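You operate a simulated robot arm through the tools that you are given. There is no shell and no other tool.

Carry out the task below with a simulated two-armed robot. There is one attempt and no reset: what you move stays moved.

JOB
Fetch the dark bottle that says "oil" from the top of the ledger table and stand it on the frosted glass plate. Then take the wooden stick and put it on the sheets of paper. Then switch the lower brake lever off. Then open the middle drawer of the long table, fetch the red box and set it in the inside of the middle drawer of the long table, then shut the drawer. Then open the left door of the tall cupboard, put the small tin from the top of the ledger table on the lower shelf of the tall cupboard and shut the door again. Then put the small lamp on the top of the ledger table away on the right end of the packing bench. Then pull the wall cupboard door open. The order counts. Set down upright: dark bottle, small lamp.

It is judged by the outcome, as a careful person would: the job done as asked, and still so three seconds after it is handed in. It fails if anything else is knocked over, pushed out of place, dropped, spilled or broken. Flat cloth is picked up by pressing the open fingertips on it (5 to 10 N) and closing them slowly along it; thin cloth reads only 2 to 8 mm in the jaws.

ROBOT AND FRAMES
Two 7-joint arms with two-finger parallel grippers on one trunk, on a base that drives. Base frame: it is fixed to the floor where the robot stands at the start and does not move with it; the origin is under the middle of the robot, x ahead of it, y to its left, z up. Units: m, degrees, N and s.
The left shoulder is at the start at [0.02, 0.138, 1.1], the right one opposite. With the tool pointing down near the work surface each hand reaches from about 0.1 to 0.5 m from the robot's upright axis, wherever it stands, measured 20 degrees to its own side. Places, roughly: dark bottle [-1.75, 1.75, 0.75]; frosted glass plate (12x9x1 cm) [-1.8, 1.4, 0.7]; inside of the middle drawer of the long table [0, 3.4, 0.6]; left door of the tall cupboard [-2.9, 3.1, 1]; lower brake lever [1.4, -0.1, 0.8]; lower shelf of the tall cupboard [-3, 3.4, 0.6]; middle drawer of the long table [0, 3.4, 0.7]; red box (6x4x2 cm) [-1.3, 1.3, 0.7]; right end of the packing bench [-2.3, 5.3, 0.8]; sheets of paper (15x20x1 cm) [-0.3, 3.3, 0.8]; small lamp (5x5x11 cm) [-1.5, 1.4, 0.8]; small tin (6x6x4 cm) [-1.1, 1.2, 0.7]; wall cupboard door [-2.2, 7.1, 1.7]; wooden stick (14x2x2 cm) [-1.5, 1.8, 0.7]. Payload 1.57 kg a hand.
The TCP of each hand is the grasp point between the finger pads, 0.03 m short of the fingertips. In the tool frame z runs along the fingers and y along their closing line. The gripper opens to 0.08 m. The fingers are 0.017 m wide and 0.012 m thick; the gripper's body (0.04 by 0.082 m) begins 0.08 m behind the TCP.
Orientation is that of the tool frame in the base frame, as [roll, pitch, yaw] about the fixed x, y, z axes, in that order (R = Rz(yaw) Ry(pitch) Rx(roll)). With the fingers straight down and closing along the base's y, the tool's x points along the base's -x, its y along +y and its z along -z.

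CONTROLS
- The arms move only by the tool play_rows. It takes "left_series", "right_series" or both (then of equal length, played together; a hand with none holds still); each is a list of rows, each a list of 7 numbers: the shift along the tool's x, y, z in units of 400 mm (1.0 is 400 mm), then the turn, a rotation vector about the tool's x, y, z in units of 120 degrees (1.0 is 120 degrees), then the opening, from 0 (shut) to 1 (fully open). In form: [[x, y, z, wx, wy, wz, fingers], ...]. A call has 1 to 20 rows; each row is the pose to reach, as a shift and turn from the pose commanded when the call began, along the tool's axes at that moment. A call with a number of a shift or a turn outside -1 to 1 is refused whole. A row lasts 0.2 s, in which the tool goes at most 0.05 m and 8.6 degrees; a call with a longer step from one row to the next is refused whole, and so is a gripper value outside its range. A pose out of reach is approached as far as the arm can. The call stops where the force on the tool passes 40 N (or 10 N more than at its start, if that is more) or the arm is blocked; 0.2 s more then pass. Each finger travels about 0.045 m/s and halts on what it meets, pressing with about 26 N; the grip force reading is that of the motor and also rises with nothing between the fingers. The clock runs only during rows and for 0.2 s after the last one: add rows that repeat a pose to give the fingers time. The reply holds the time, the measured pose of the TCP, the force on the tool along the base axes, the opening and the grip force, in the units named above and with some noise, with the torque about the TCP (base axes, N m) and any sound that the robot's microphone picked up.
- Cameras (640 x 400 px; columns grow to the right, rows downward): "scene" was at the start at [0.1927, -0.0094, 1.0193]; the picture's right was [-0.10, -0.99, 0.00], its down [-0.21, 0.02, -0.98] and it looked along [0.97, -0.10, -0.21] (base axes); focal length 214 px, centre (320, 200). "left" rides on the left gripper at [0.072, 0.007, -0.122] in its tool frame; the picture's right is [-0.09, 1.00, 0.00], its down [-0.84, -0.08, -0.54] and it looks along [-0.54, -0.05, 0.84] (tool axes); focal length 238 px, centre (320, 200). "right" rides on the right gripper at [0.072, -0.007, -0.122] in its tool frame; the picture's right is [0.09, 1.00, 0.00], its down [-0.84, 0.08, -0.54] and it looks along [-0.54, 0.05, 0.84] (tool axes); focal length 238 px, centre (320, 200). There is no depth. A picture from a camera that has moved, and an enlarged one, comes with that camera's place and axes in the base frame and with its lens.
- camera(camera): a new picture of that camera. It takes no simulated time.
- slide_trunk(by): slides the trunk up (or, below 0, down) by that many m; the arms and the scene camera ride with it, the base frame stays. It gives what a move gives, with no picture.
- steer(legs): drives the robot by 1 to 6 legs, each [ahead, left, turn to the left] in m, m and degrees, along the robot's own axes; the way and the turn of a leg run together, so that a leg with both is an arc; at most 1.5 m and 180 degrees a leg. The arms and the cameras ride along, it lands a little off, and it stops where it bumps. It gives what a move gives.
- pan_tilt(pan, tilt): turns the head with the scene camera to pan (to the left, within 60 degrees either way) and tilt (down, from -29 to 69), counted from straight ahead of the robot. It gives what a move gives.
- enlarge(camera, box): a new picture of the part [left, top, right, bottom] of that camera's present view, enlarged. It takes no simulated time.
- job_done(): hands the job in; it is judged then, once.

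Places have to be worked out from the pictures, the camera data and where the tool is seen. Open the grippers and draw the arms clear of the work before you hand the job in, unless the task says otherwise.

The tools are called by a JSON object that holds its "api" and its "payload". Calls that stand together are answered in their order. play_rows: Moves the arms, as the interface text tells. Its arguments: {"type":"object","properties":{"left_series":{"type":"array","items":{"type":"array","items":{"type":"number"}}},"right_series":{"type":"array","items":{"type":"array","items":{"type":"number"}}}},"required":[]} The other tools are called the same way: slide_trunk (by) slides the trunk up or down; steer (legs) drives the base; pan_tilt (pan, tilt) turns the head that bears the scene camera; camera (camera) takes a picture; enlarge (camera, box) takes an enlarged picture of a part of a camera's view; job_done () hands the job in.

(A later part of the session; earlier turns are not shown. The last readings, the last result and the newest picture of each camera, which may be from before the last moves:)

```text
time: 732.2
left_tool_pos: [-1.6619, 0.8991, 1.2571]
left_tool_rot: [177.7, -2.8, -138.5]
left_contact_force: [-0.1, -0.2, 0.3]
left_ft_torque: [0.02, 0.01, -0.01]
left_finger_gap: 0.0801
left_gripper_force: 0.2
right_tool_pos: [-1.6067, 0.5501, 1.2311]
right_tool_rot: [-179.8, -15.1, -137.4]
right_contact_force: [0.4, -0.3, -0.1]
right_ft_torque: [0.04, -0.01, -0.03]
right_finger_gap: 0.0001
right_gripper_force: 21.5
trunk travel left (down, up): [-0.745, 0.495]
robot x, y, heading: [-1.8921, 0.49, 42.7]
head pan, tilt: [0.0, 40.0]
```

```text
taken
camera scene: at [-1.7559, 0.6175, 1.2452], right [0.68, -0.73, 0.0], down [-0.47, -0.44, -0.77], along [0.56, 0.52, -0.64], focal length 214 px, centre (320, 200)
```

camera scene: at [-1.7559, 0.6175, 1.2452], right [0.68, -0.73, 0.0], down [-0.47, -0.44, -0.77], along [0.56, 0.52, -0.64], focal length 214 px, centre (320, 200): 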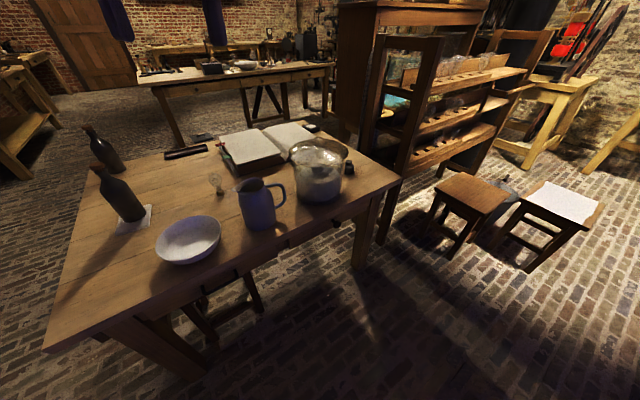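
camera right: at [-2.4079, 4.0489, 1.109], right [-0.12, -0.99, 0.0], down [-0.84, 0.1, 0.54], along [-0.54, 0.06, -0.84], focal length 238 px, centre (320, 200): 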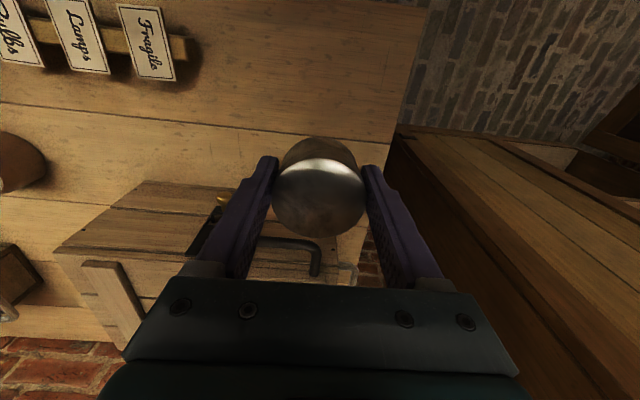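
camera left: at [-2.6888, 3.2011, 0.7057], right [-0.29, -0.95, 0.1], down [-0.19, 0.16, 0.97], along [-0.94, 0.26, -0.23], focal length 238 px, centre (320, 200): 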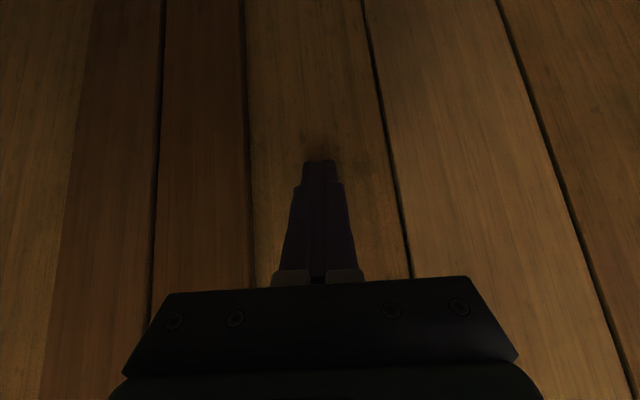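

Lamp at ≈[-1.537, 1.36]. Moving the base in so the left hand ends up above it, still high.

{"api": "steer", "payload": {"legs": [[0.2, 0.254, 0], [0.2, 0, 0]]}}

{"api": "camera", "payload": {"camera": "left"}}

{"api": "camera", "payload": {"camera": "scene"}}

```text
time: 735.5
left_tool_pos: [-1.5433, 1.3561, 1.2575]
left_tool_rot: [177.7, -2.9, -138.2]
left_contact_force: [-1.4, -0.5, 0.2]
left_ft_torque: [-0.02, -0.01, -0.03]
left_finger_gap: 0.0799
left_gripper_force: 0.0
right_tool_pos: [-1.4875, 1.0077, 1.2313]
right_tool_rot: [-179.8, -15.2, -137.0]
right_contact_force: [-0.7, -0.6, 1.0]
right_ft_torque: [-0.01, 0.03, -0.01]
right_finger_gap: 0.0001
right_gripper_force: 21.5
trunk travel left (down, up): [-0.745, 0.495]
robot x, y, heading: [-1.773, 0.9481, 43.2]
head pan, tilt: [0.0, 40.0]
```

```text
taken
camera left: at [-1.5931, 1.3142, 1.3826], right [-0.59, 0.81, 0.04], down [0.71, 0.5, 0.5], along [0.38, 0.32, -0.87], focal length 238 px, centre (320, 200)
```

left: 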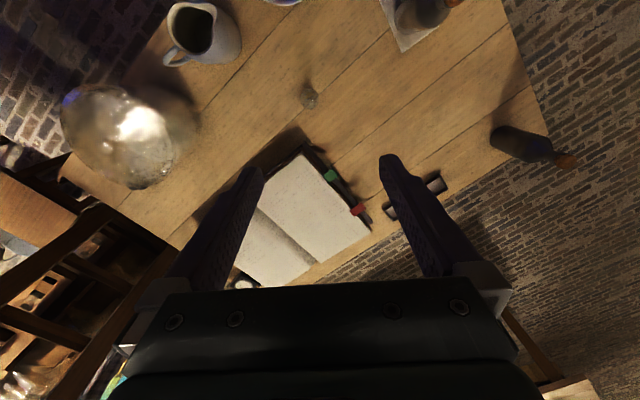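

```text
taken
camera scene: at [-1.6373, 1.0751, 1.2451], right [0.68, -0.73, 0.0], down [-0.47, -0.44, -0.77], along [0.56, 0.52, -0.64], focal length 214 px, centre (320, 200)
```

scene: 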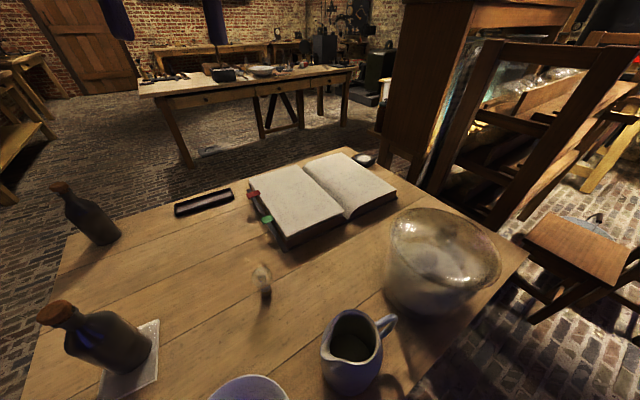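

Lamp in view of both cameras. Zooming to fix its position and shape.

{"api": "enlarge", "payload": {"camera": "left", "box": [280, 70, 340, 120]}}

{"api": "enlarge", "payload": {"camera": "scene", "box": [230, 245, 300, 315]}}

```text
8.00 times, centred on (310, 95) of left
camera zoom: at [-1.5931, 1.3142, 1.3826], right [-0.59, 0.81, 0.04], down [0.71, 0.5, 0.5], along [0.38, 0.32, -0.87], focal length 1907 px, centre (400, 1040)
```

zoom: 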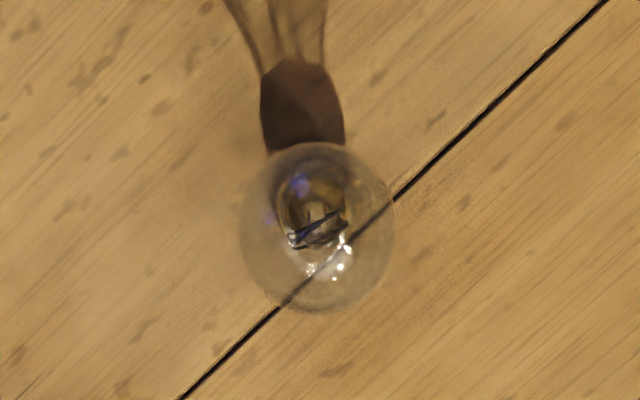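

```text
5.71 times, centred on (265, 280) of scene
camera zoom: at [-1.6373, 1.0751, 1.2451], right [0.68, -0.73, 0.0], down [-0.47, -0.44, -0.77], along [0.56, 0.52, -0.64], focal length 1226 px, centre (634, -257)
```

zoom: 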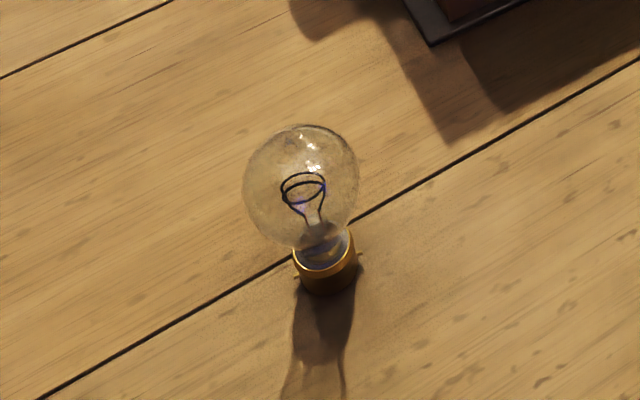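

Lamp axis ≈[-1.537, 1.351], bulb ≈4.5 cm wide centred near z 0.80. Lowering the trunk 0.2 m, then squaring the hand and centring over it.

{"api": "slide_trunk", "payload": {"by": -0.2}}

{"api": "play_rows", "payload": {"left_series": [[0, 0, 0.02, 0.01, -0.012, 0, 1], [0, 0, 0.06, 0.019, -0.024, 0, 1], [0, 0, 0.12, 0.019, -0.024, 0, 1], [0, 0, 0.18, 0.019, -0.024, 0, 1], [0, 0, 0.25, 0.019, -0.024, 0, 1], [0, 0, 0.25, 0.019, -0.024, 0, 1]]}}

{"api": "camera", "payload": {"camera": "left"}}

{"api": "enlarge", "payload": {"camera": "left", "box": [260, 60, 380, 160]}}

```text
time: 737.7
left_tool_pos: [-1.5441, 1.357, 1.0583]
left_tool_rot: [177.7, -2.7, -138.3]
left_contact_force: [0.8, 0.3, -0.1]
left_ft_torque: [0.0, 0.02, 0.03]
left_finger_gap: 0.0798
left_gripper_force: 0.1
right_tool_pos: [-1.4863, 1.0075, 1.0318]
right_tool_rot: [-179.9, -15.2, -137.0]
right_contact_force: [0.4, -0.2, 0.7]
right_ft_torque: [0.01, 0.01, 0.03]
right_finger_gap: 0.0001
right_gripper_force: 21.9
trunk travel left (down, up): [-0.545, 0.695]
robot x, y, heading: [-1.7747, 0.9495, 43.0]
head pan, tilt: [0.0, 40.0]
```

```text
time: 739.1
left_tool_pos: [-1.5497, 1.3563, 0.9585]
left_tool_rot: [-179.9, 0.1, -138.4]
left_contact_force: [0.3, 0.1, -0.1]
left_ft_torque: [0.04, 0.0, 0.03]
left_finger_gap: 0.0801
left_gripper_force: 0.1
left hand out of reach, approached as far as the arm can: row 1, 2, 3, 4
right_tool_pos: [-1.4882, 1.0083, 1.0322]
right_tool_rot: [-179.9, -15.3, -136.9]
right_contact_force: [0.4, -0.4, 0.8]
right_ft_torque: [0.01, -0.05, -0.02]
right_finger_gap: 0.0002
right_gripper_force: 22.1
trunk travel left (down, up): [-0.545, 0.695]
robot x, y, heading: [-1.7752, 0.9489, 42.9]
head pan, tilt: [0.0, 40.0]
```

```text
taken
camera left: at [-1.6078, 1.3139, 1.0794], right [-0.59, 0.81, 0.0], down [0.68, 0.5, 0.54], along [0.44, 0.32, -0.84], focal length 238 px, centre (320, 200)
```

left: 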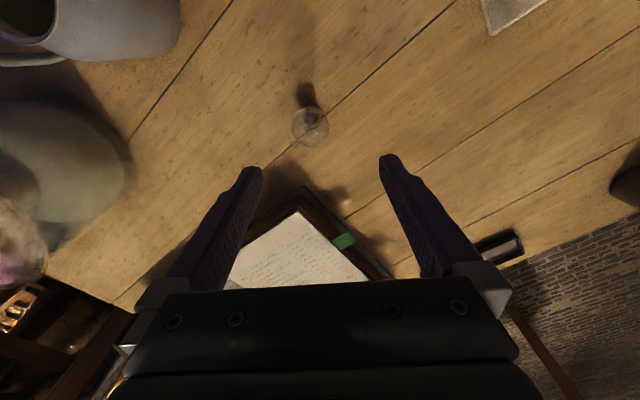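

```text
4.00 times, centred on (320, 110) of left
camera zoom: at [-1.6078, 1.3139, 1.0794], right [-0.59, 0.81, 0.0], down [0.68, 0.5, 0.54], along [0.44, 0.32, -0.84], focal length 953 px, centre (320, 560)
```

zoom: 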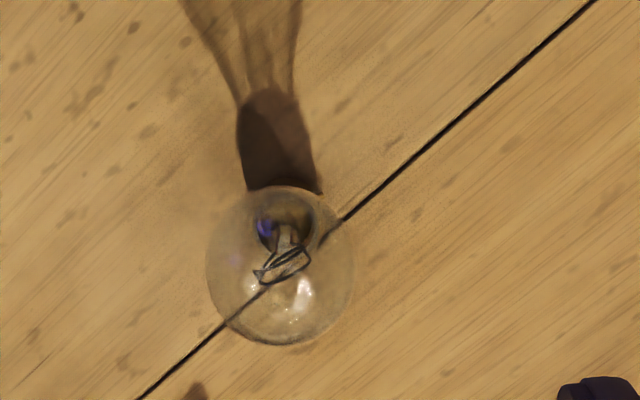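

Bulb is 1.2 cm right and 0.6 cm ahead of the TCP. Correcting and descending to 0.87 for a last check.

{"api": "play_rows", "payload": {"left_series": [[-0.007, -0.015, 0, 0, 0, 0, 1], [-0.015, -0.03, 0, 0, 0, 0, 1], [-0.015, -0.03, 0.08, 0, 0, 0, 1], [-0.015, -0.03, 0.16, 0, 0, 0, 1], [-0.015, -0.03, 0.22, 0, 0, 0, 1], [-0.015, -0.03, 0.22, 0, 0, 0, 1]]}}

{"api": "enlarge", "payload": {"camera": "left", "box": [230, 80, 410, 230]}}

{"api": "camera", "payload": {"camera": "scene"}}

```text
time: 740.5
left_tool_pos: [-1.5369, 1.3522, 0.8706]
left_tool_rot: [-180.0, 0.1, -138.3]
left_contact_force: [-0.1, 0.0, -0.7]
left_ft_torque: [-0.01, 0.0, 0.0]
left_finger_gap: 0.0802
left_gripper_force: 0.0
right_tool_pos: [-1.4868, 1.007, 1.0314]
right_tool_rot: [-180.0, -15.3, -137.1]
right_contact_force: [0.1, 0.6, 0.3]
right_ft_torque: [-0.02, 0.01, -0.03]
right_finger_gap: 0.0001
right_gripper_force: 21.5
trunk travel left (down, up): [-0.545, 0.695]
robot x, y, heading: [-1.7731, 0.9491, 43.1]
head pan, tilt: [0.0, 40.0]
```

```text
2.67 times, centred on (320, 155) of left
camera zoom: at [-1.5951, 1.3094, 0.9915], right [-0.59, 0.81, 0.0], down [0.68, 0.5, 0.54], along [0.44, 0.32, -0.84], focal length 636 px, centre (320, 320)
```

zoom: 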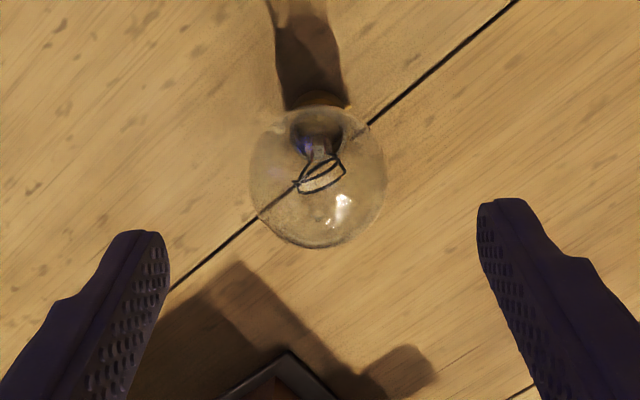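

```text
taken
camera scene: at [-1.6372, 1.0751, 1.0452], right [0.68, -0.73, 0.0], down [-0.47, -0.44, -0.77], along [0.56, 0.52, -0.64], focal length 214 px, centre (320, 200)
```

scene: 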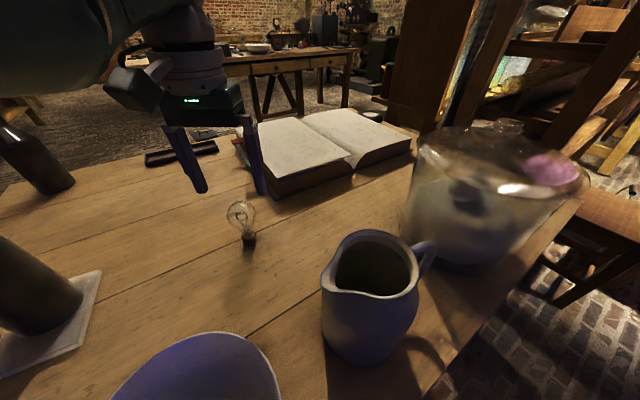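

Bulb exactly centred. Descending to grip height and closing gently in small steps to see the force.

{"api": "play_rows", "payload": {"left_series": [[0, 0, 0.06, 0, 0, 0, 1], [0, 0, 0.12, 0, 0, 0, 1], [0, 0, 0.17, 0, 0, 0, 1], [0, 0, 0.184, 0, 0, 0, 1], [0, 0, 0.184, 0, 0, 0, 0.8], [0, 0, 0.184, 0, 0, 0, 0.65], [0, 0, 0.184, 0, 0, 0, 0.57], [0, 0, 0.184, 0, 0, 0, 0.57], [0, 0, 0.184, 0, 0, 0, 0.57]]}}

{"api": "enlarge", "payload": {"camera": "left", "box": [250, 120, 390, 240]}}

{"api": "enlarge", "payload": {"camera": "scene", "box": [170, 120, 320, 270]}}

```text
time: 742.5
left_tool_pos: [-1.5372, 1.3509, 0.7966]
left_tool_rot: [-180.0, 0.1, -138.4]
left_contact_force: [0.5, 0.0, -0.7]
left_ft_torque: [-0.05, 0.04, 0.02]
left_finger_gap: 0.0464
left_gripper_force: 0.6
right_tool_pos: [-1.4879, 1.0068, 1.0307]
right_tool_rot: [-179.9, -15.2, -137.0]
right_contact_force: [-0.1, 0.0, -1.3]
right_ft_torque: [0.01, 0.01, 0.01]
right_finger_gap: 0.0001
right_gripper_force: 21.5
trunk travel left (down, up): [-0.545, 0.695]
robot x, y, heading: [-1.7757, 0.9511, 42.9]
head pan, tilt: [0.0, 40.0]
```

```text
3.33 times, centred on (320, 180) of left
camera zoom: at [-1.5952, 1.3089, 0.9176], right [-0.59, 0.81, 0.0], down [0.68, 0.5, 0.54], along [0.44, 0.32, -0.84], focal length 794 px, centre (320, 267)
```

zoom: 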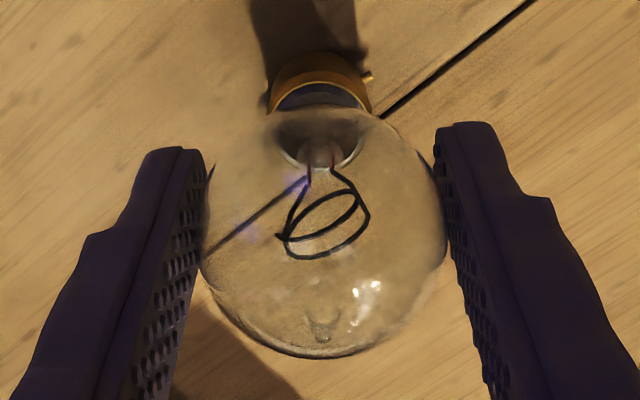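

```text
2.67 times, centred on (245, 195) of scene
camera zoom: at [-1.6373, 1.0751, 1.0451], right [0.68, -0.73, 0.0], down [-0.47, -0.44, -0.77], along [0.56, 0.52, -0.64], focal length 572 px, centre (520, 213)
```

zoom: 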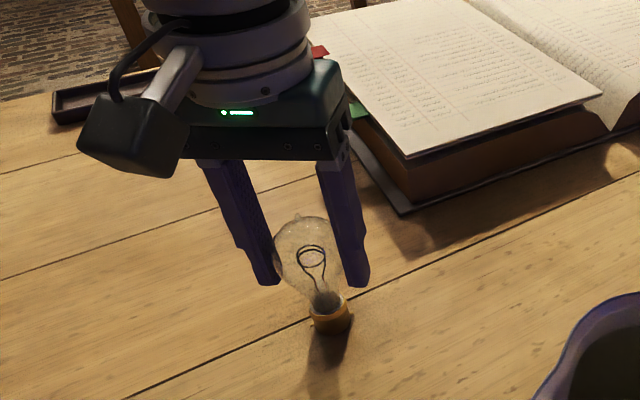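

Fingers almost touching (46 mm). Closing a little further.

{"api": "play_rows", "payload": {"left_series": [[0, 0, 0, 0, 0, 0, 0.54], [0, 0, 0, 0, 0, 0, 0.54], [0, 0, 0, 0, 0, 0, 0.54]]}}

{"api": "play_rows", "payload": {"left_series": [[0, 0, 0, 0, 0, 0, 0.52], [0, 0, 0, 0, 0, 0, 0.52], [0, 0, 0, 0, 0, 0, 0.52]]}}

```text
time: 743.3
left_tool_pos: [-1.5361, 1.3528, 0.7969]
left_tool_rot: [-179.9, 0.0, -138.4]
left_contact_force: [-0.3, 0.0, -0.1]
left_ft_torque: [-0.01, 0.0, 0.01]
left_finger_gap: 0.0451
left_gripper_force: 26.3
right_tool_pos: [-1.4887, 1.0077, 1.0306]
right_tool_rot: [-179.9, -15.2, -137.0]
right_contact_force: [-0.1, 0.9, -0.2]
right_ft_torque: [-0.03, -0.03, -0.02]
right_finger_gap: 0.0001
right_gripper_force: 21.1
trunk travel left (down, up): [-0.545, 0.695]
robot x, y, heading: [-1.7716, 0.9477, 42.9]
head pan, tilt: [0.0, 40.0]
```

```text
time: 744.1
left_tool_pos: [-1.538, 1.3528, 0.7965]
left_tool_rot: [-179.9, 0.2, -138.4]
left_contact_force: [-0.2, -0.8, 0.1]
left_ft_torque: [0.0, 0.02, -0.02]
left_finger_gap: 0.045
left_gripper_force: 25.8
right_tool_pos: [-1.4876, 1.0086, 1.0308]
right_tool_rot: [-179.9, -15.2, -137.2]
right_contact_force: [-0.2, -0.1, 0.8]
right_ft_torque: [0.02, 0.02, -0.01]
right_finger_gap: 0.0
right_gripper_force: 21.4
trunk travel left (down, up): [-0.545, 0.695]
robot x, y, heading: [-1.7725, 0.9484, 43.1]
head pan, tilt: [0.0, 40.0]
```

Held at 45 mm without any sound of breakage. Lifting straight up.

{"api": "play_rows", "payload": {"left_series": [[0, 0, -0.02, 0, 0, 0, 0.52], [0, 0, -0.06, 0, 0, 0, 0.52], [0, 0, -0.12, 0, 0, 0, 0.52], [0, 0, -0.19, 0, 0, 0, 0.52], [0, 0, -0.27, 0, 0, 0, 0.52], [0, 0, -0.35, 0, 0, 0, 0.52], [0, 0, -0.4, 0, 0, 0, 0.52], [0, 0, -0.4, 0, 0, 0, 0.52]]}}

{"api": "slide_trunk", "payload": {"by": 0.2}}

{"api": "enlarge", "payload": {"camera": "left", "box": [250, 120, 390, 240]}}

{"api": "camera", "payload": {"camera": "scene"}}

```text
time: 745.9
left_tool_pos: [-1.5389, 1.351, 0.9559]
left_tool_rot: [179.9, 0.0, -138.3]
left_contact_force: [0.6, -0.4, -0.9]
left_ft_torque: [0.01, 0.0, 0.01]
left_finger_gap: 0.0449
left_gripper_force: 25.9
right_tool_pos: [-1.4887, 1.0074, 1.0305]
right_tool_rot: [-179.8, -15.2, -137.0]
right_contact_force: [-0.3, -0.7, -0.1]
right_ft_torque: [0.0, -0.02, 0.03]
right_finger_gap: 0.0
right_gripper_force: 21.0
trunk travel left (down, up): [-0.545, 0.695]
robot x, y, heading: [-1.7777, 0.9495, 42.9]
head pan, tilt: [0.0, 40.0]
```

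```text
time: 748.0
left_tool_pos: [-1.5383, 1.3508, 1.1561]
left_tool_rot: [-179.9, 0.0, -138.4]
left_contact_force: [0.2, 0.0, -0.1]
left_ft_torque: [0.0, 0.02, 0.04]
left_finger_gap: 0.0449
left_gripper_force: 25.7
right_tool_pos: [-1.4878, 1.0073, 1.2309]
right_tool_rot: [-179.8, -15.1, -137.0]
right_contact_force: [-0.4, 0.0, 0.8]
right_ft_torque: [0.0, 0.02, 0.0]
right_finger_gap: 0.0
right_gripper_force: 21.0
trunk travel left (down, up): [-0.745, 0.495]
robot x, y, heading: [-1.7764, 0.9507, 43.2]
head pan, tilt: [0.0, 40.0]
```

```text
3.33 times, centred on (320, 180) of left
camera zoom: at [-1.5956, 1.3082, 1.277], right [-0.59, 0.81, 0.0], down [0.68, 0.5, 0.54], along [0.44, 0.32, -0.84], focal length 794 px, centre (320, 267)
```

zoom: 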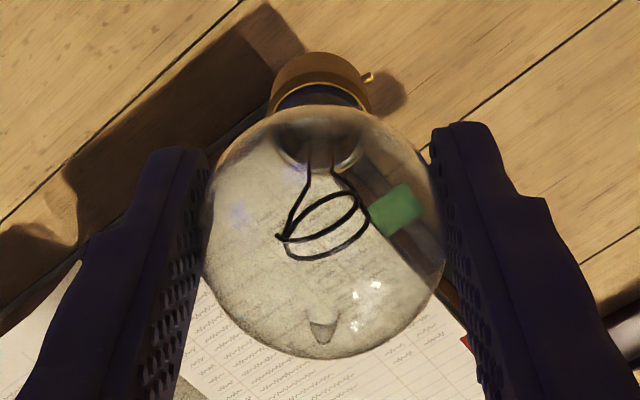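

```text
taken
camera scene: at [-1.6373, 1.0751, 1.2451], right [0.68, -0.73, 0.0], down [-0.47, -0.44, -0.77], along [0.56, 0.52, -0.64], focal length 214 px, centre (320, 200)
```

scene: 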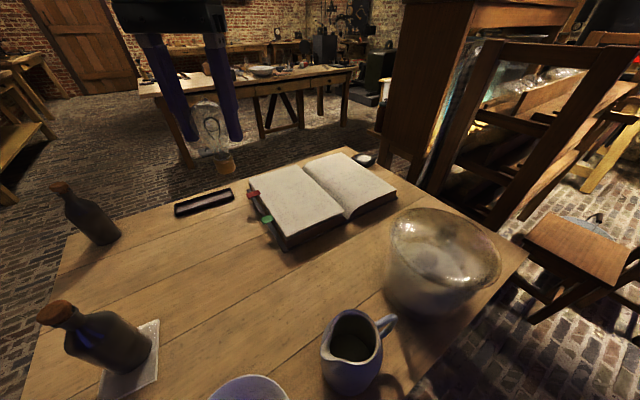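

Lamp held upright. Backing out and driving north toward the packing bench's right end.

{"api": "steer", "payload": {"legs": [[-0.35, 0, 0], [-0.46, 0.08, 0], [0, 0, 46.8], [1.5, 0, 0], [0.3, 0, 0], [0, -0.62, 0]]}}

{"api": "steer", "payload": {"legs": [[1.5, 0, 0], [0.6, 0, 0], [0, 0, 45]]}}

{"api": "pan_tilt", "payload": {"pan": 0, "tilt": 25}}

{"api": "camera", "payload": {"camera": "scene"}}

```text
time: 766.6
left_tool_pos: [-1.9106, 2.6993, 1.1565]
left_tool_rot: [180.0, 0.1, -92.2]
left_contact_force: [0.2, -0.9, -0.9]
left_ft_torque: [0.01, 0.02, 0.02]
left_finger_gap: 0.0448
left_gripper_force: 26.2
right_tool_pos: [-1.6281, 2.4979, 1.2302]
right_tool_rot: [-179.9, -15.2, -90.9]
right_contact_force: [0.2, -0.4, 0.8]
right_ft_torque: [0.02, -0.02, 0.02]
right_finger_gap: 0.0001
right_gripper_force: 21.7
trunk travel left (down, up): [-0.745, 0.495]
robot x, y, heading: [-1.7808, 2.2502, 89.3]
head pan, tilt: [0.0, 40.0]
```

```text
time: 779.2
left_tool_pos: [-2.1589, 4.584, 1.1561]
left_tool_rot: [180.0, 0.0, -47.0]
left_contact_force: [-0.8, -0.2, -0.9]
left_ft_torque: [-0.03, 0.0, -0.03]
left_finger_gap: 0.0449
left_gripper_force: 26.4
right_tool_pos: [-1.8163, 4.6408, 1.2308]
right_tool_rot: [-180.0, -15.1, -45.8]
right_contact_force: [0.8, -0.9, 0.9]
right_ft_torque: [-0.03, -0.03, -0.02]
right_finger_gap: 0.0
right_gripper_force: 21.6
trunk travel left (down, up): [-0.745, 0.495]
robot x, y, heading: [-1.7499, 4.3585, 134.6]
head pan, tilt: [0.0, 40.0]
```

```text
time: 779.9
left_tool_pos: [-2.1605, 4.5836, 1.155]
left_tool_rot: [-180.0, 0.1, -47.0]
left_contact_force: [-0.1, 0.0, -0.8]
left_ft_torque: [0.0, 0.01, 0.01]
left_finger_gap: 0.0448
left_gripper_force: 25.7
right_tool_pos: [-1.8169, 4.6415, 1.231]
right_tool_rot: [-179.9, -15.2, -45.8]
right_contact_force: [1.1, 0.8, -0.2]
right_ft_torque: [0.04, -0.03, -0.01]
right_finger_gap: 0.0
right_gripper_force: 21.5
trunk travel left (down, up): [-0.745, 0.495]
robot x, y, heading: [-1.7503, 4.3592, 134.2]
head pan, tilt: [0.0, 25.0]
```

```text
taken
camera scene: at [-1.8856, 4.4957, 1.2684], right [0.72, 0.7, 0.0], down [0.3, -0.3, -0.91], along [-0.63, 0.65, -0.42], focal length 214 px, centre (320, 200)
```

scene: 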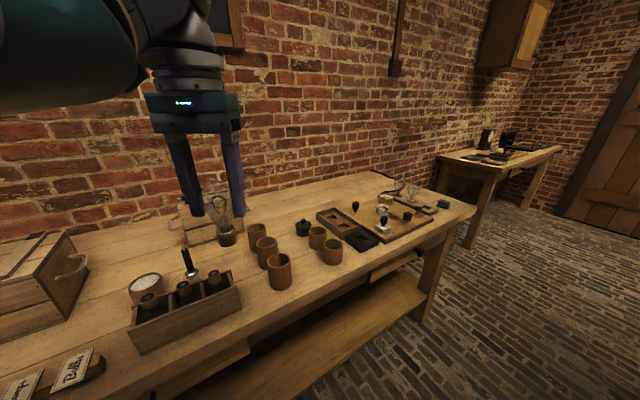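

The bench's right end has a small board with instruments. I'll move along and face it squarely to find a free spot.

{"api": "steer", "payload": {"legs": [[0, 0, 34], [0, -0.75, 0]]}}

{"api": "pan_tilt", "payload": {"pan": 0, "tilt": 40}}

{"api": "camera", "payload": {"camera": "scene"}}

{"api": "enlarge", "payload": {"camera": "scene", "box": [220, 100, 480, 280]}}

```text
time: 785.7
left_tool_pos: [-2.0614, 5.0591, 1.155]
left_tool_rot: [179.9, 0.1, -13.0]
left_contact_force: [0.1, -0.2, -0.6]
left_ft_torque: [0.03, -0.03, 0.02]
left_finger_gap: 0.0448
left_gripper_force: 25.6
right_tool_pos: [-1.8102, 5.2984, 1.2302]
right_tool_rot: [-179.9, -15.2, -11.8]
right_contact_force: [-0.3, -0.3, -0.5]
right_ft_torque: [-0.01, -0.04, 0.04]
right_finger_gap: 0.0
right_gripper_force: 21.2
trunk travel left (down, up): [-0.745, 0.495]
robot x, y, heading: [-1.5986, 5.0989, 168.1]
head pan, tilt: [0.0, 25.0]
```

```text
time: 786.4
left_tool_pos: [-2.0622, 5.0584, 1.1558]
left_tool_rot: [180.0, 0.0, -13.1]
left_contact_force: [-0.8, -0.2, -0.8]
left_ft_torque: [0.0, 0.0, -0.03]
left_finger_gap: 0.0448
left_gripper_force: 26.0
right_tool_pos: [-1.8111, 5.2982, 1.2303]
right_tool_rot: [-179.9, -15.2, -11.8]
right_contact_force: [-0.3, 0.3, 0.4]
right_ft_torque: [-0.03, 0.04, 0.02]
right_finger_gap: 0.0001
right_gripper_force: 21.2
trunk travel left (down, up): [-0.745, 0.495]
robot x, y, heading: [-1.596, 5.1015, 168.0]
head pan, tilt: [0.0, 40.0]
```

```text
taken
camera scene: at [-1.7798, 5.1374, 1.2452], right [0.2, 0.98, 0.0], down [0.63, -0.13, -0.77], along [-0.75, 0.15, -0.64], focal length 214 px, centre (320, 200)
```

scene: 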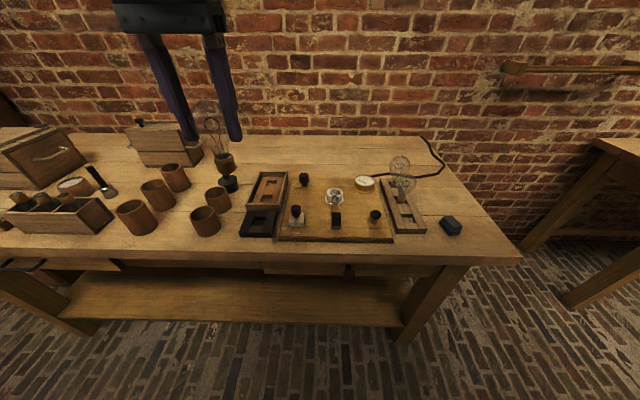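

```text
2.22 times, centred on (350, 190) of scene
camera zoom: at [-1.7798, 5.1374, 1.2452], right [0.2, 0.98, 0.0], down [0.63, -0.13, -0.77], along [-0.75, 0.15, -0.64], focal length 477 px, centre (253, 222)
```

zoom: 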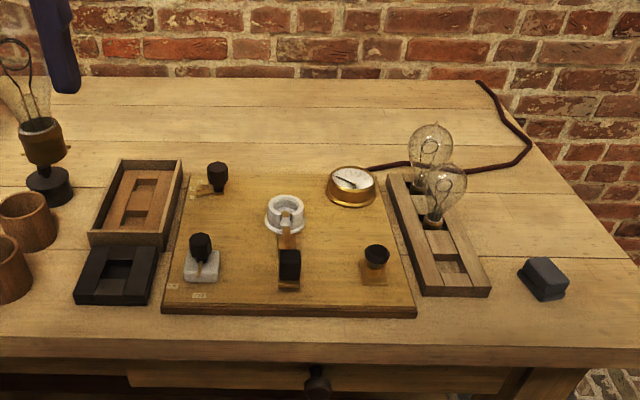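

There's a clear patch on the bench's right end, right of the lamp rack, at ≈[-2.231, 5.634]. Moving so the lamp hangs over it.

{"api": "steer", "payload": {"legs": [[0, -0.528, 0], [0.285, 0, 0]]}}

{"api": "slide_trunk", "payload": {"by": -0.15}}

{"api": "camera", "payload": {"camera": "scene"}}

{"api": "camera", "payload": {"camera": "left"}}

```text
time: 791.1
left_tool_pos: [-2.2324, 5.6439, 1.1565]
left_tool_rot: [180.0, 0.0, -13.6]
left_contact_force: [-0.7, -0.3, -0.6]
left_ft_torque: [-0.01, -0.01, 0.01]
left_finger_gap: 0.0447
left_gripper_force: 26.1
right_tool_pos: [-1.9795, 5.8819, 1.2311]
right_tool_rot: [-179.9, -15.2, -12.2]
right_contact_force: [0.1, 0.0, 0.1]
right_ft_torque: [-0.01, 0.0, 0.02]
right_finger_gap: 0.0
right_gripper_force: 21.2
trunk travel left (down, up): [-0.745, 0.495]
robot x, y, heading: [-1.7659, 5.6794, 167.9]
head pan, tilt: [0.0, 40.0]
```

```text
time: 792.9
left_tool_pos: [-2.2321, 5.6439, 1.0045]
left_tool_rot: [-180.0, 0.1, -13.6]
left_contact_force: [-0.7, -0.2, 0.0]
left_ft_torque: [-0.03, -0.01, -0.02]
left_finger_gap: 0.0445
left_gripper_force: 26.6
right_tool_pos: [-1.9787, 5.8809, 1.0826]
right_tool_rot: [-180.0, -15.2, -12.3]
right_contact_force: [-0.1, -0.1, -1.1]
right_ft_torque: [-0.01, 0.01, 0.0]
right_finger_gap: 0.0
right_gripper_force: 21.4
trunk travel left (down, up): [-0.595, 0.645]
robot x, y, heading: [-1.7682, 5.6795, 167.9]
head pan, tilt: [0.0, 40.0]
```

```text
taken
camera scene: at [-1.9487, 5.72, 1.0952], right [0.21, 0.98, 0.0], down [0.63, -0.14, -0.77], along [-0.75, 0.16, -0.64], focal length 214 px, centre (320, 200)
```

scene: 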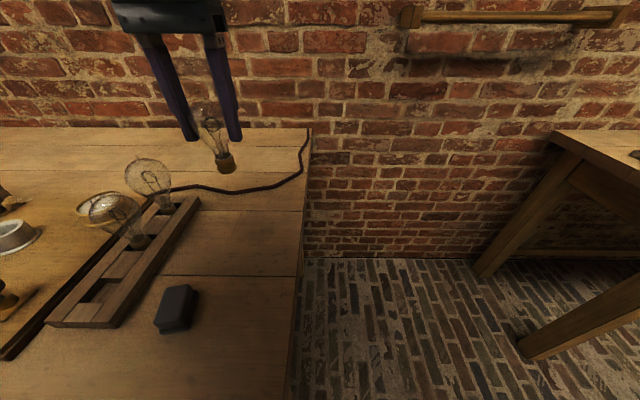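

```text
taken
camera left: at [-2.1632, 5.62, 1.127], right [-0.32, -0.95, 0.0], down [-0.79, 0.27, 0.54], along [-0.51, 0.18, -0.84], focal length 238 px, centre (320, 200)
```

left: 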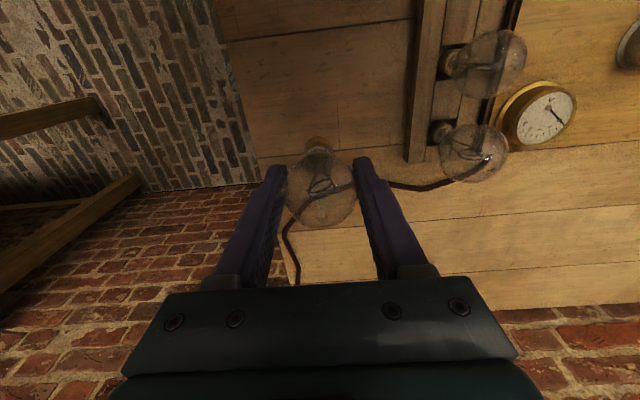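

The spot below is bare wood: ~10 cm to the edge, 11 cm to the lamp rack. Lowering the lamp.

{"api": "play_rows", "payload": {"left_series": [[0, 0, 0.05, 0, 0, 0, 0.52], [0, 0, 0.11, 0, 0, 0, 0.52], [0, 0, 0.17, 0, 0, 0, 0.52], [0, 0, 0.23, 0, 0, 0, 0.52], [0, 0, 0.28, 0, 0, 0, 0.52], [0, 0, 0.28, 0, 0, 0, 0.52]]}}

{"api": "camera", "payload": {"camera": "scene"}}

{"api": "enlarge", "payload": {"camera": "scene", "box": [150, 100, 310, 260]}}

```text
time: 794.2
left_tool_pos: [-2.2326, 5.6436, 0.8926]
left_tool_rot: [180.0, 0.0, -13.7]
left_contact_force: [0.5, 0.1, -0.4]
left_ft_torque: [-0.02, -0.04, 0.0]
left_finger_gap: 0.0444
left_gripper_force: 25.8
right_tool_pos: [-1.9784, 5.8816, 1.0815]
right_tool_rot: [-179.9, -15.2, -12.3]
right_contact_force: [0.3, -0.3, 0.4]
right_ft_torque: [0.0, 0.01, 0.01]
right_finger_gap: 0.0
right_gripper_force: 21.2
trunk travel left (down, up): [-0.595, 0.645]
robot x, y, heading: [-1.766, 5.681, 167.6]
head pan, tilt: [0.0, 40.0]
```

```text
taken
camera scene: at [-1.9486, 5.72, 1.0951], right [0.21, 0.98, 0.0], down [0.63, -0.14, -0.77], along [-0.75, 0.16, -0.64], focal length 214 px, centre (320, 200)
```

scene: 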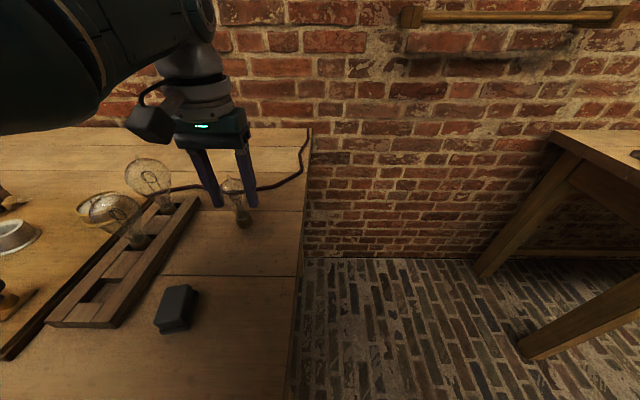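

```text
2.50 times, centred on (230, 180) of scene
camera zoom: at [-1.9486, 5.72, 1.0951], right [0.21, 0.98, 0.0], down [0.63, -0.14, -0.77], along [-0.75, 0.16, -0.64], focal length 536 px, centre (545, 250)
```

zoom: 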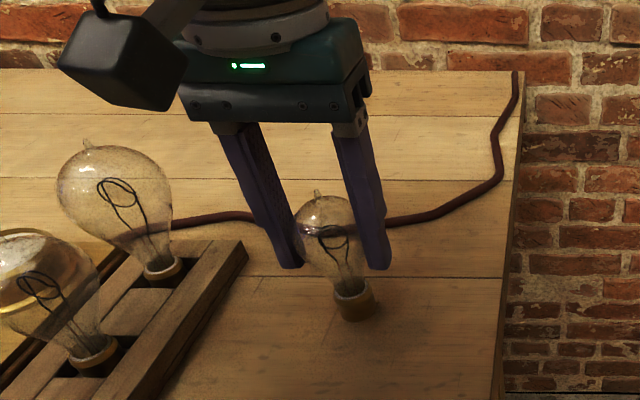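

Lamp is upright just above the bench. Lowering in ~1 mm steps until it touches.

{"api": "play_rows", "payload": {"left_series": [[0, 0, 0.006, 0, 0, 0, 0.52], [0, 0, 0.012, 0, 0, 0, 0.52], [0, 0, 0.018, 0, 0, 0, 0.52], [0, 0, 0.024, 0, 0, 0, 0.52], [0, 0, 0.028, 0, 0, 0, 0.52], [0, 0, 0.032, 0, 0, 0, 0.52], [0, 0, 0.032, 0, 0, 0, 0.52]]}}

```text
time: 795.9
left_tool_pos: [-2.2332, 5.6435, 0.8798]
left_tool_rot: [-180.0, 0.1, -13.7]
left_contact_force: [-0.6, -0.2, 0.2]
left_ft_torque: [0.01, 0.0, 0.02]
left_finger_gap: 0.0446
left_gripper_force: 26.3
right_tool_pos: [-1.979, 5.8811, 1.0793]
right_tool_rot: [-179.9, -15.2, -12.4]
right_contact_force: [-0.3, 0.9, 0.3]
right_ft_torque: [0.02, -0.02, -0.03]
right_finger_gap: 0.0002
right_gripper_force: 21.2
trunk travel left (down, up): [-0.595, 0.645]
robot x, y, heading: [-1.7673, 5.6805, 168.1]
head pan, tilt: [0.0, 40.0]
```

{"api": "play_rows", "payload": {"left_series": [[0, 0, 0.002, 0, 0, 0, 0.52], [0, 0, 0.004, 0, 0, 0, 0.52], [0, 0, 0.006, 0, 0, 0, 0.52], [0, 0, 0.008, 0, 0, 0, 0.52], [0, 0, 0.01, 0, 0, 0, 0.52], [0, 0, 0.01, 0, 0, 0, 0.52]]}}

{"api": "enlarge", "payload": {"camera": "scene", "box": [190, 150, 290, 250]}}

```text
time: 797.2
left_tool_pos: [-2.2323, 5.6421, 0.8765]
left_tool_rot: [180.0, -0.1, -13.7]
left_contact_force: [1.5, -0.2, 0.5]
left_ft_torque: [-0.02, -0.04, 0.02]
left_finger_gap: 0.0447
left_gripper_force: 26.1
right_tool_pos: [-1.9786, 5.8818, 1.0809]
right_tool_rot: [-179.9, -15.2, -12.3]
right_contact_force: [0.4, -0.4, 0.2]
right_ft_torque: [-0.02, -0.03, -0.01]
right_finger_gap: 0.0
right_gripper_force: 20.8
trunk travel left (down, up): [-0.595, 0.645]
robot x, y, heading: [-1.7684, 5.6791, 167.7]
head pan, tilt: [0.0, 40.0]
```

```text
4.00 times, centred on (240, 200) of scene
camera zoom: at [-1.9486, 5.72, 1.0952], right [0.21, 0.98, 0.0], down [0.63, -0.14, -0.77], along [-0.75, 0.16, -0.64], focal length 858 px, centre (640, 200)
```

zoom: 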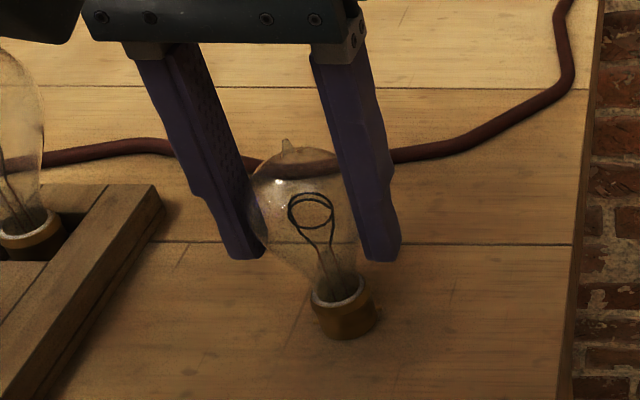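

Very close to contact. A few more sub-millimetre steps.

{"api": "play_rows", "payload": {"left_series": [[0, 0, 0.0015, 0, 0, 0, 0.52], [0, 0, 0.003, 0, 0, 0, 0.52], [0, 0, 0.0045, 0, 0, 0, 0.52], [0, 0, 0.006, 0, 0, 0, 0.52], [0, 0, 0.006, 0, 0, 0, 0.52]]}}

```text
time: 798.5
left_tool_pos: [-2.2343, 5.6433, 0.8751]
left_tool_rot: [-179.9, 0.3, -13.7]
left_contact_force: [4.6, 0.0, 19.9]
left_ft_torque: [-0.1, -0.17, 0.06]
left_finger_gap: 0.0446
left_gripper_force: 25.5
right_tool_pos: [-1.9793, 5.8814, 1.0805]
right_tool_rot: [-179.9, -15.1, -12.3]
right_contact_force: [-0.7, -0.2, 0.3]
right_ft_torque: [0.0, 0.01, -0.04]
right_finger_gap: 0.0001
right_gripper_force: 21.5
trunk travel left (down, up): [-0.595, 0.645]
robot x, y, heading: [-1.7672, 5.6788, 167.8]
head pan, tilt: [0.0, 40.0]
```

Contact (20 N). Easing off ~1 mm, then opening slowly and evenly, and lifting straight up.

{"api": "play_rows", "payload": {"left_series": [[0, 0, -0.0022, 0, 0, 0, 0.52], [0, 0, -0.0025, 0, 0, 0, 0.52], [0, 0, -0.0025, 0, 0, 0, 0.57], [0, 0, -0.0025, 0, 0, 0, 0.6], [0, 0, -0.0025, 0, 0, 0, 0.7], [0, 0, -0.0025, 0, 0, 0, 0.85], [0, 0, -0.0025, 0, 0, 0, 1], [0, 0, -0.0025, 0, 0, 0, 1]]}}

{"api": "enlarge", "payload": {"camera": "scene", "box": [190, 150, 290, 250]}}

{"api": "enlarge", "payload": {"camera": "left", "box": [230, 100, 410, 250]}}

```text
time: 800.2
left_tool_pos: [-2.2315, 5.644, 0.8743]
left_tool_rot: [-179.9, 0.0, -13.7]
left_contact_force: [-0.2, 0.0, 0.0]
left_ft_torque: [-0.05, 0.0, 0.01]
left_finger_gap: 0.0802
left_gripper_force: 0.1
right_tool_pos: [-1.9775, 5.8807, 1.0809]
right_tool_rot: [-179.8, -15.2, -12.3]
right_contact_force: [0.3, -0.6, 0.7]
right_ft_torque: [0.0, 0.01, 0.0]
right_finger_gap: 0.0001
right_gripper_force: 21.1
trunk travel left (down, up): [-0.595, 0.645]
robot x, y, heading: [-1.7656, 5.6801, 167.6]
head pan, tilt: [0.0, 40.0]
```

```text
4.00 times, centred on (240, 200) of scene
camera zoom: at [-1.9487, 5.72, 1.0951], right [0.21, 0.98, 0.0], down [0.63, -0.14, -0.77], along [-0.75, 0.16, -0.64], focal length 858 px, centre (640, 200)
```

zoom: 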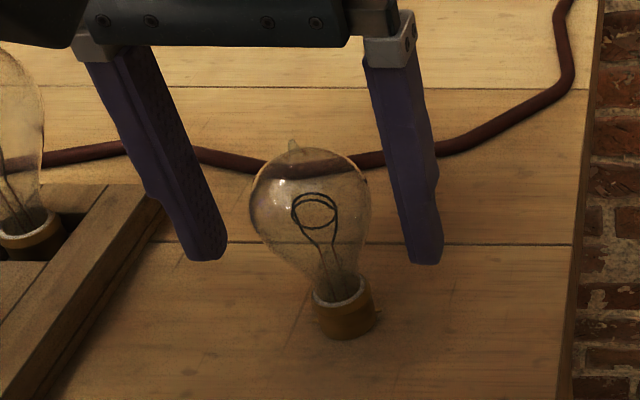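

```text
2.67 times, centred on (320, 175) of left
camera zoom: at [-2.1631, 5.6201, 0.9969], right [-0.32, -0.95, 0.0], down [-0.79, 0.27, 0.54], along [-0.51, 0.18, -0.84], focal length 636 px, centre (320, 267)
```

zoom: 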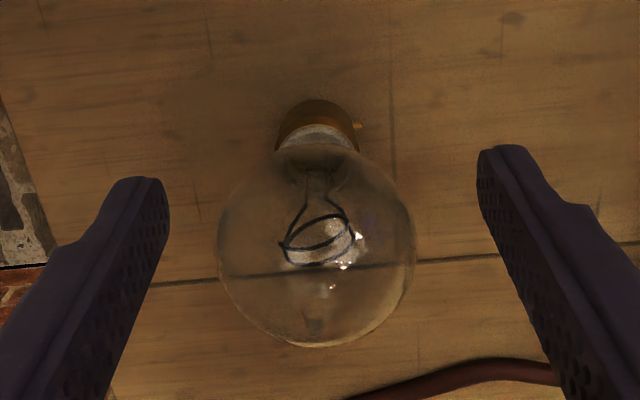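

The lamp stands upright on its own. Lifting the hand straight up and backing off.

{"api": "play_rows", "payload": {"left_series": [[0, 0, -0.05, 0, 0, 0, 1], [0, 0, -0.12, 0, 0, 0, 1], [0, 0, -0.2, 0, 0, 0, 1], [0, 0, -0.3, 0, 0, 0, 1], [0, 0, -0.4, 0, 0, 0, 1], [0, 0, -0.45, 0, 0, 0, 1]]}}

{"api": "steer", "payload": {"legs": [[-0.3, 0, 0]]}}

{"api": "camera", "payload": {"camera": "scene"}}

```text
time: 801.6
left_tool_pos: [-2.2382, 5.6448, 1.0551]
left_tool_rot: [-180.0, 0.0, -13.7]
left_contact_force: [0.8, -0.1, 0.3]
left_ft_torque: [0.0, 0.0, -0.03]
left_finger_gap: 0.0799
left_gripper_force: 0.2
left hand out of reach, approached as far as the arm can: row 5, 6
right_tool_pos: [-1.979, 5.881, 1.0816]
right_tool_rot: [-179.9, -15.2, -12.3]
right_contact_force: [-0.3, -0.2, -0.6]
right_ft_torque: [0.02, -0.04, 0.03]
right_finger_gap: 0.0003
right_gripper_force: 21.7
trunk travel left (down, up): [-0.595, 0.645]
robot x, y, heading: [-1.7618, 5.684, 168.0]
head pan, tilt: [0.0, 40.0]
```

```text
time: 803.7
left_tool_pos: [-1.9462, 5.5805, 1.0544]
left_tool_rot: [-180.0, 0.0, -13.5]
left_contact_force: [-0.3, 0.1, 0.2]
left_ft_torque: [0.02, -0.03, -0.02]
left_finger_gap: 0.0799
left_gripper_force: 0.1
right_tool_pos: [-1.6871, 5.8186, 1.0811]
right_tool_rot: [-179.9, -15.2, -12.2]
right_contact_force: [-0.3, -0.3, -0.8]
right_ft_torque: [-0.01, 0.0, 0.0]
right_finger_gap: 0.0001
right_gripper_force: 21.7
trunk travel left (down, up): [-0.595, 0.645]
robot x, y, heading: [-1.4759, 5.6199, 167.9]
head pan, tilt: [0.0, 40.0]
```

```text
taken
camera scene: at [-1.6569, 5.6567, 1.0951], right [0.21, 0.98, 0.0], down [0.63, -0.14, -0.77], along [-0.75, 0.16, -0.64], focal length 214 px, centre (320, 200)
```

scene: 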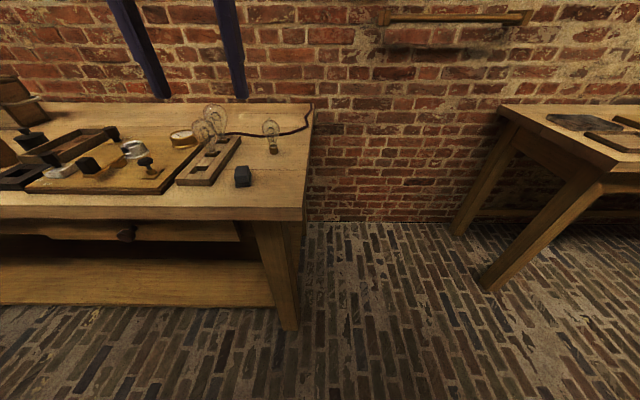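

The lamp stands on the bench's right end. Last: the wall cupboard. I'll turn toward the corner and look up at it.

{"api": "steer", "payload": {"legs": [[0.0, 0, -45]]}}

{"api": "pan_tilt", "payload": {"pan": 0, "tilt": -10}}

{"api": "camera", "payload": {"camera": "scene"}}

```text
time: 806.1
left_tool_pos: [-1.8383, 5.9208, 1.0546]
left_tool_rot: [-180.0, 0.0, -58.0]
left_contact_force: [-0.5, 0.3, -0.6]
left_ft_torque: [0.0, -0.02, 0.02]
left_finger_gap: 0.0799
left_gripper_force: 0.0
right_tool_pos: [-1.4868, 5.9076, 1.0807]
right_tool_rot: [-179.9, -15.2, -56.6]
right_contact_force: [0.0, 0.1, 0.6]
right_ft_torque: [0.03, 0.0, -0.01]
right_finger_gap: 0.0
right_gripper_force: 21.9
trunk travel left (down, up): [-0.595, 0.645]
robot x, y, heading: [-1.4775, 5.6149, 123.7]
head pan, tilt: [0.0, 40.0]
```

```text
time: 807.3
left_tool_pos: [-1.8386, 5.9204, 1.0529]
left_tool_rot: [-180.0, 0.0, -58.0]
left_contact_force: [0.3, 1.2, 0.0]
left_ft_torque: [0.02, -0.03, 0.0]
left_finger_gap: 0.0801
left_gripper_force: 0.1
right_tool_pos: [-1.4873, 5.9083, 1.081]
right_tool_rot: [-179.9, -15.1, -56.5]
right_contact_force: [-0.3, 0.2, -0.6]
right_ft_torque: [0.0, 0.0, -0.01]
right_finger_gap: 0.0
right_gripper_force: 21.4
trunk travel left (down, up): [-0.595, 0.645]
robot x, y, heading: [-1.4749, 5.6191, 123.5]
head pan, tilt: [0.0, -10.0]
```

```text
taken
camera scene: at [-1.5777, 5.7715, 1.174], right [0.83, 0.55, 0.0], down [-0.1, 0.14, -0.98], along [-0.54, 0.82, 0.17], focal length 214 px, centre (320, 200)
```

scene: 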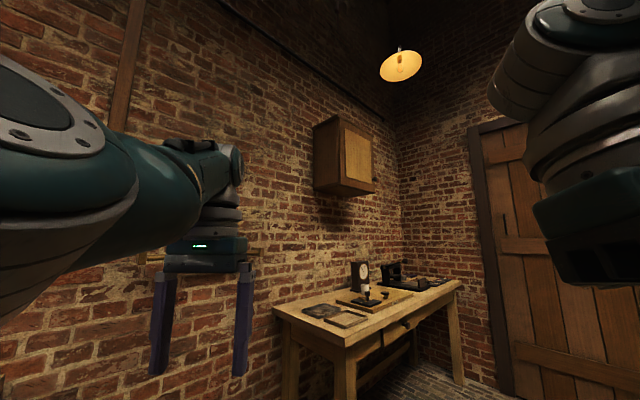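

The wall cupboard hangs above the small corner table, its door facing into the room. Zooming in on it.

{"api": "enlarge", "payload": {"camera": "scene", "box": [300, 100, 400, 210]}}

{"api": "slide_trunk", "payload": {"by": 0.4}}

{"api": "steer", "payload": {"legs": [[0.0, -0.55, 0], [0.5, 0, 35]]}}

{"api": "pan_tilt", "payload": {"pan": 0, "tilt": 0}}

{"api": "camera", "payload": {"camera": "scene"}}

```text
3.64 times, centred on (350, 155) of scene
camera zoom: at [-1.5777, 5.7715, 1.174], right [0.83, 0.55, 0.0], down [-0.1, 0.14, -0.98], along [-0.54, 0.82, 0.17], focal length 780 px, centre (211, 364)
```

zoom: 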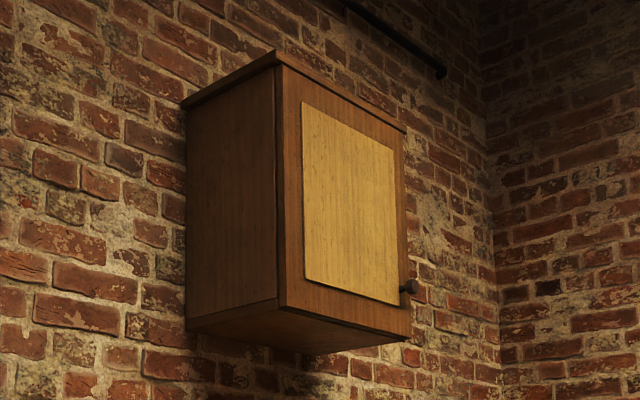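

```text
time: 811.1
left_tool_pos: [-1.8382, 5.92, 1.4554]
left_tool_rot: [-180.0, -0.1, -58.0]
left_contact_force: [0.7, -0.3, 0.1]
left_ft_torque: [-0.01, 0.01, 0.01]
left_finger_gap: 0.0801
left_gripper_force: 0.1
right_tool_pos: [-1.4867, 5.9085, 1.4806]
right_tool_rot: [-179.9, -15.3, -56.6]
right_contact_force: [0.0, 0.1, -0.3]
right_ft_torque: [-0.01, -0.01, -0.01]
right_finger_gap: 0.0
right_gripper_force: 21.3
trunk travel left (down, up): [-0.995, 0.245]
robot x, y, heading: [-1.4755, 5.6184, 123.4]
head pan, tilt: [0.0, -10.0]
```

```text
time: 816.8
left_tool_pos: [-1.8701, 6.2624, 1.4551]
left_tool_rot: [180.0, 0.0, -22.4]
left_contact_force: [0.7, 0.7, -0.4]
left_ft_torque: [-0.01, 0.03, -0.02]
left_finger_gap: 0.0802
left_gripper_force: 0.1
right_tool_pos: [-1.5778, 6.4571, 1.4802]
right_tool_rot: [-180.0, -15.1, -21.1]
right_contact_force: [0.2, -0.5, -0.3]
right_ft_torque: [-0.01, 0.02, -0.02]
right_finger_gap: 0.0002
right_gripper_force: 21.3
trunk travel left (down, up): [-0.995, 0.245]
robot x, y, heading: [-1.4011, 6.2276, 158.9]
head pan, tilt: [0.0, -10.0]
```

```text
time: 817.5
left_tool_pos: [-1.8699, 6.2623, 1.456]
left_tool_rot: [-179.9, 0.0, -22.4]
left_contact_force: [-0.6, 0.7, 0.0]
left_ft_torque: [0.03, 0.01, 0.03]
left_finger_gap: 0.08
left_gripper_force: 0.1
right_tool_pos: [-1.5779, 6.4566, 1.4822]
right_tool_rot: [-179.8, -15.2, -21.1]
right_contact_force: [1.0, -0.4, -0.5]
right_ft_torque: [0.01, 0.0, 0.03]
right_finger_gap: 0.0
right_gripper_force: 21.8
trunk travel left (down, up): [-0.995, 0.245]
robot x, y, heading: [-1.3981, 6.2232, 159.4]
head pan, tilt: [0.0, 0.0]
```

```text
taken
camera scene: at [-1.5775, 6.2948, 1.5589], right [0.36, 0.93, 0.0], down [0.0, 0.0, -1.0], along [-0.93, 0.36, 0.0], focal length 214 px, centre (320, 200)
```

scene: 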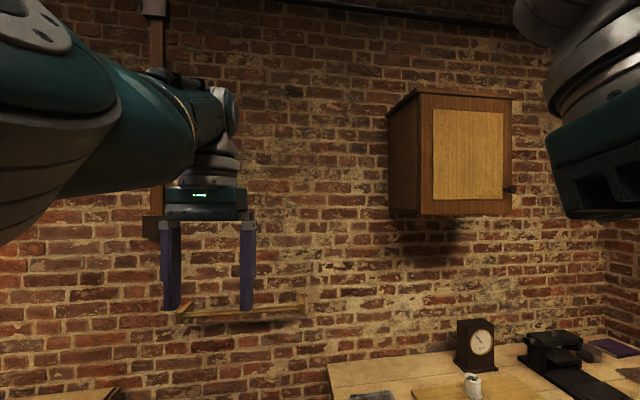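

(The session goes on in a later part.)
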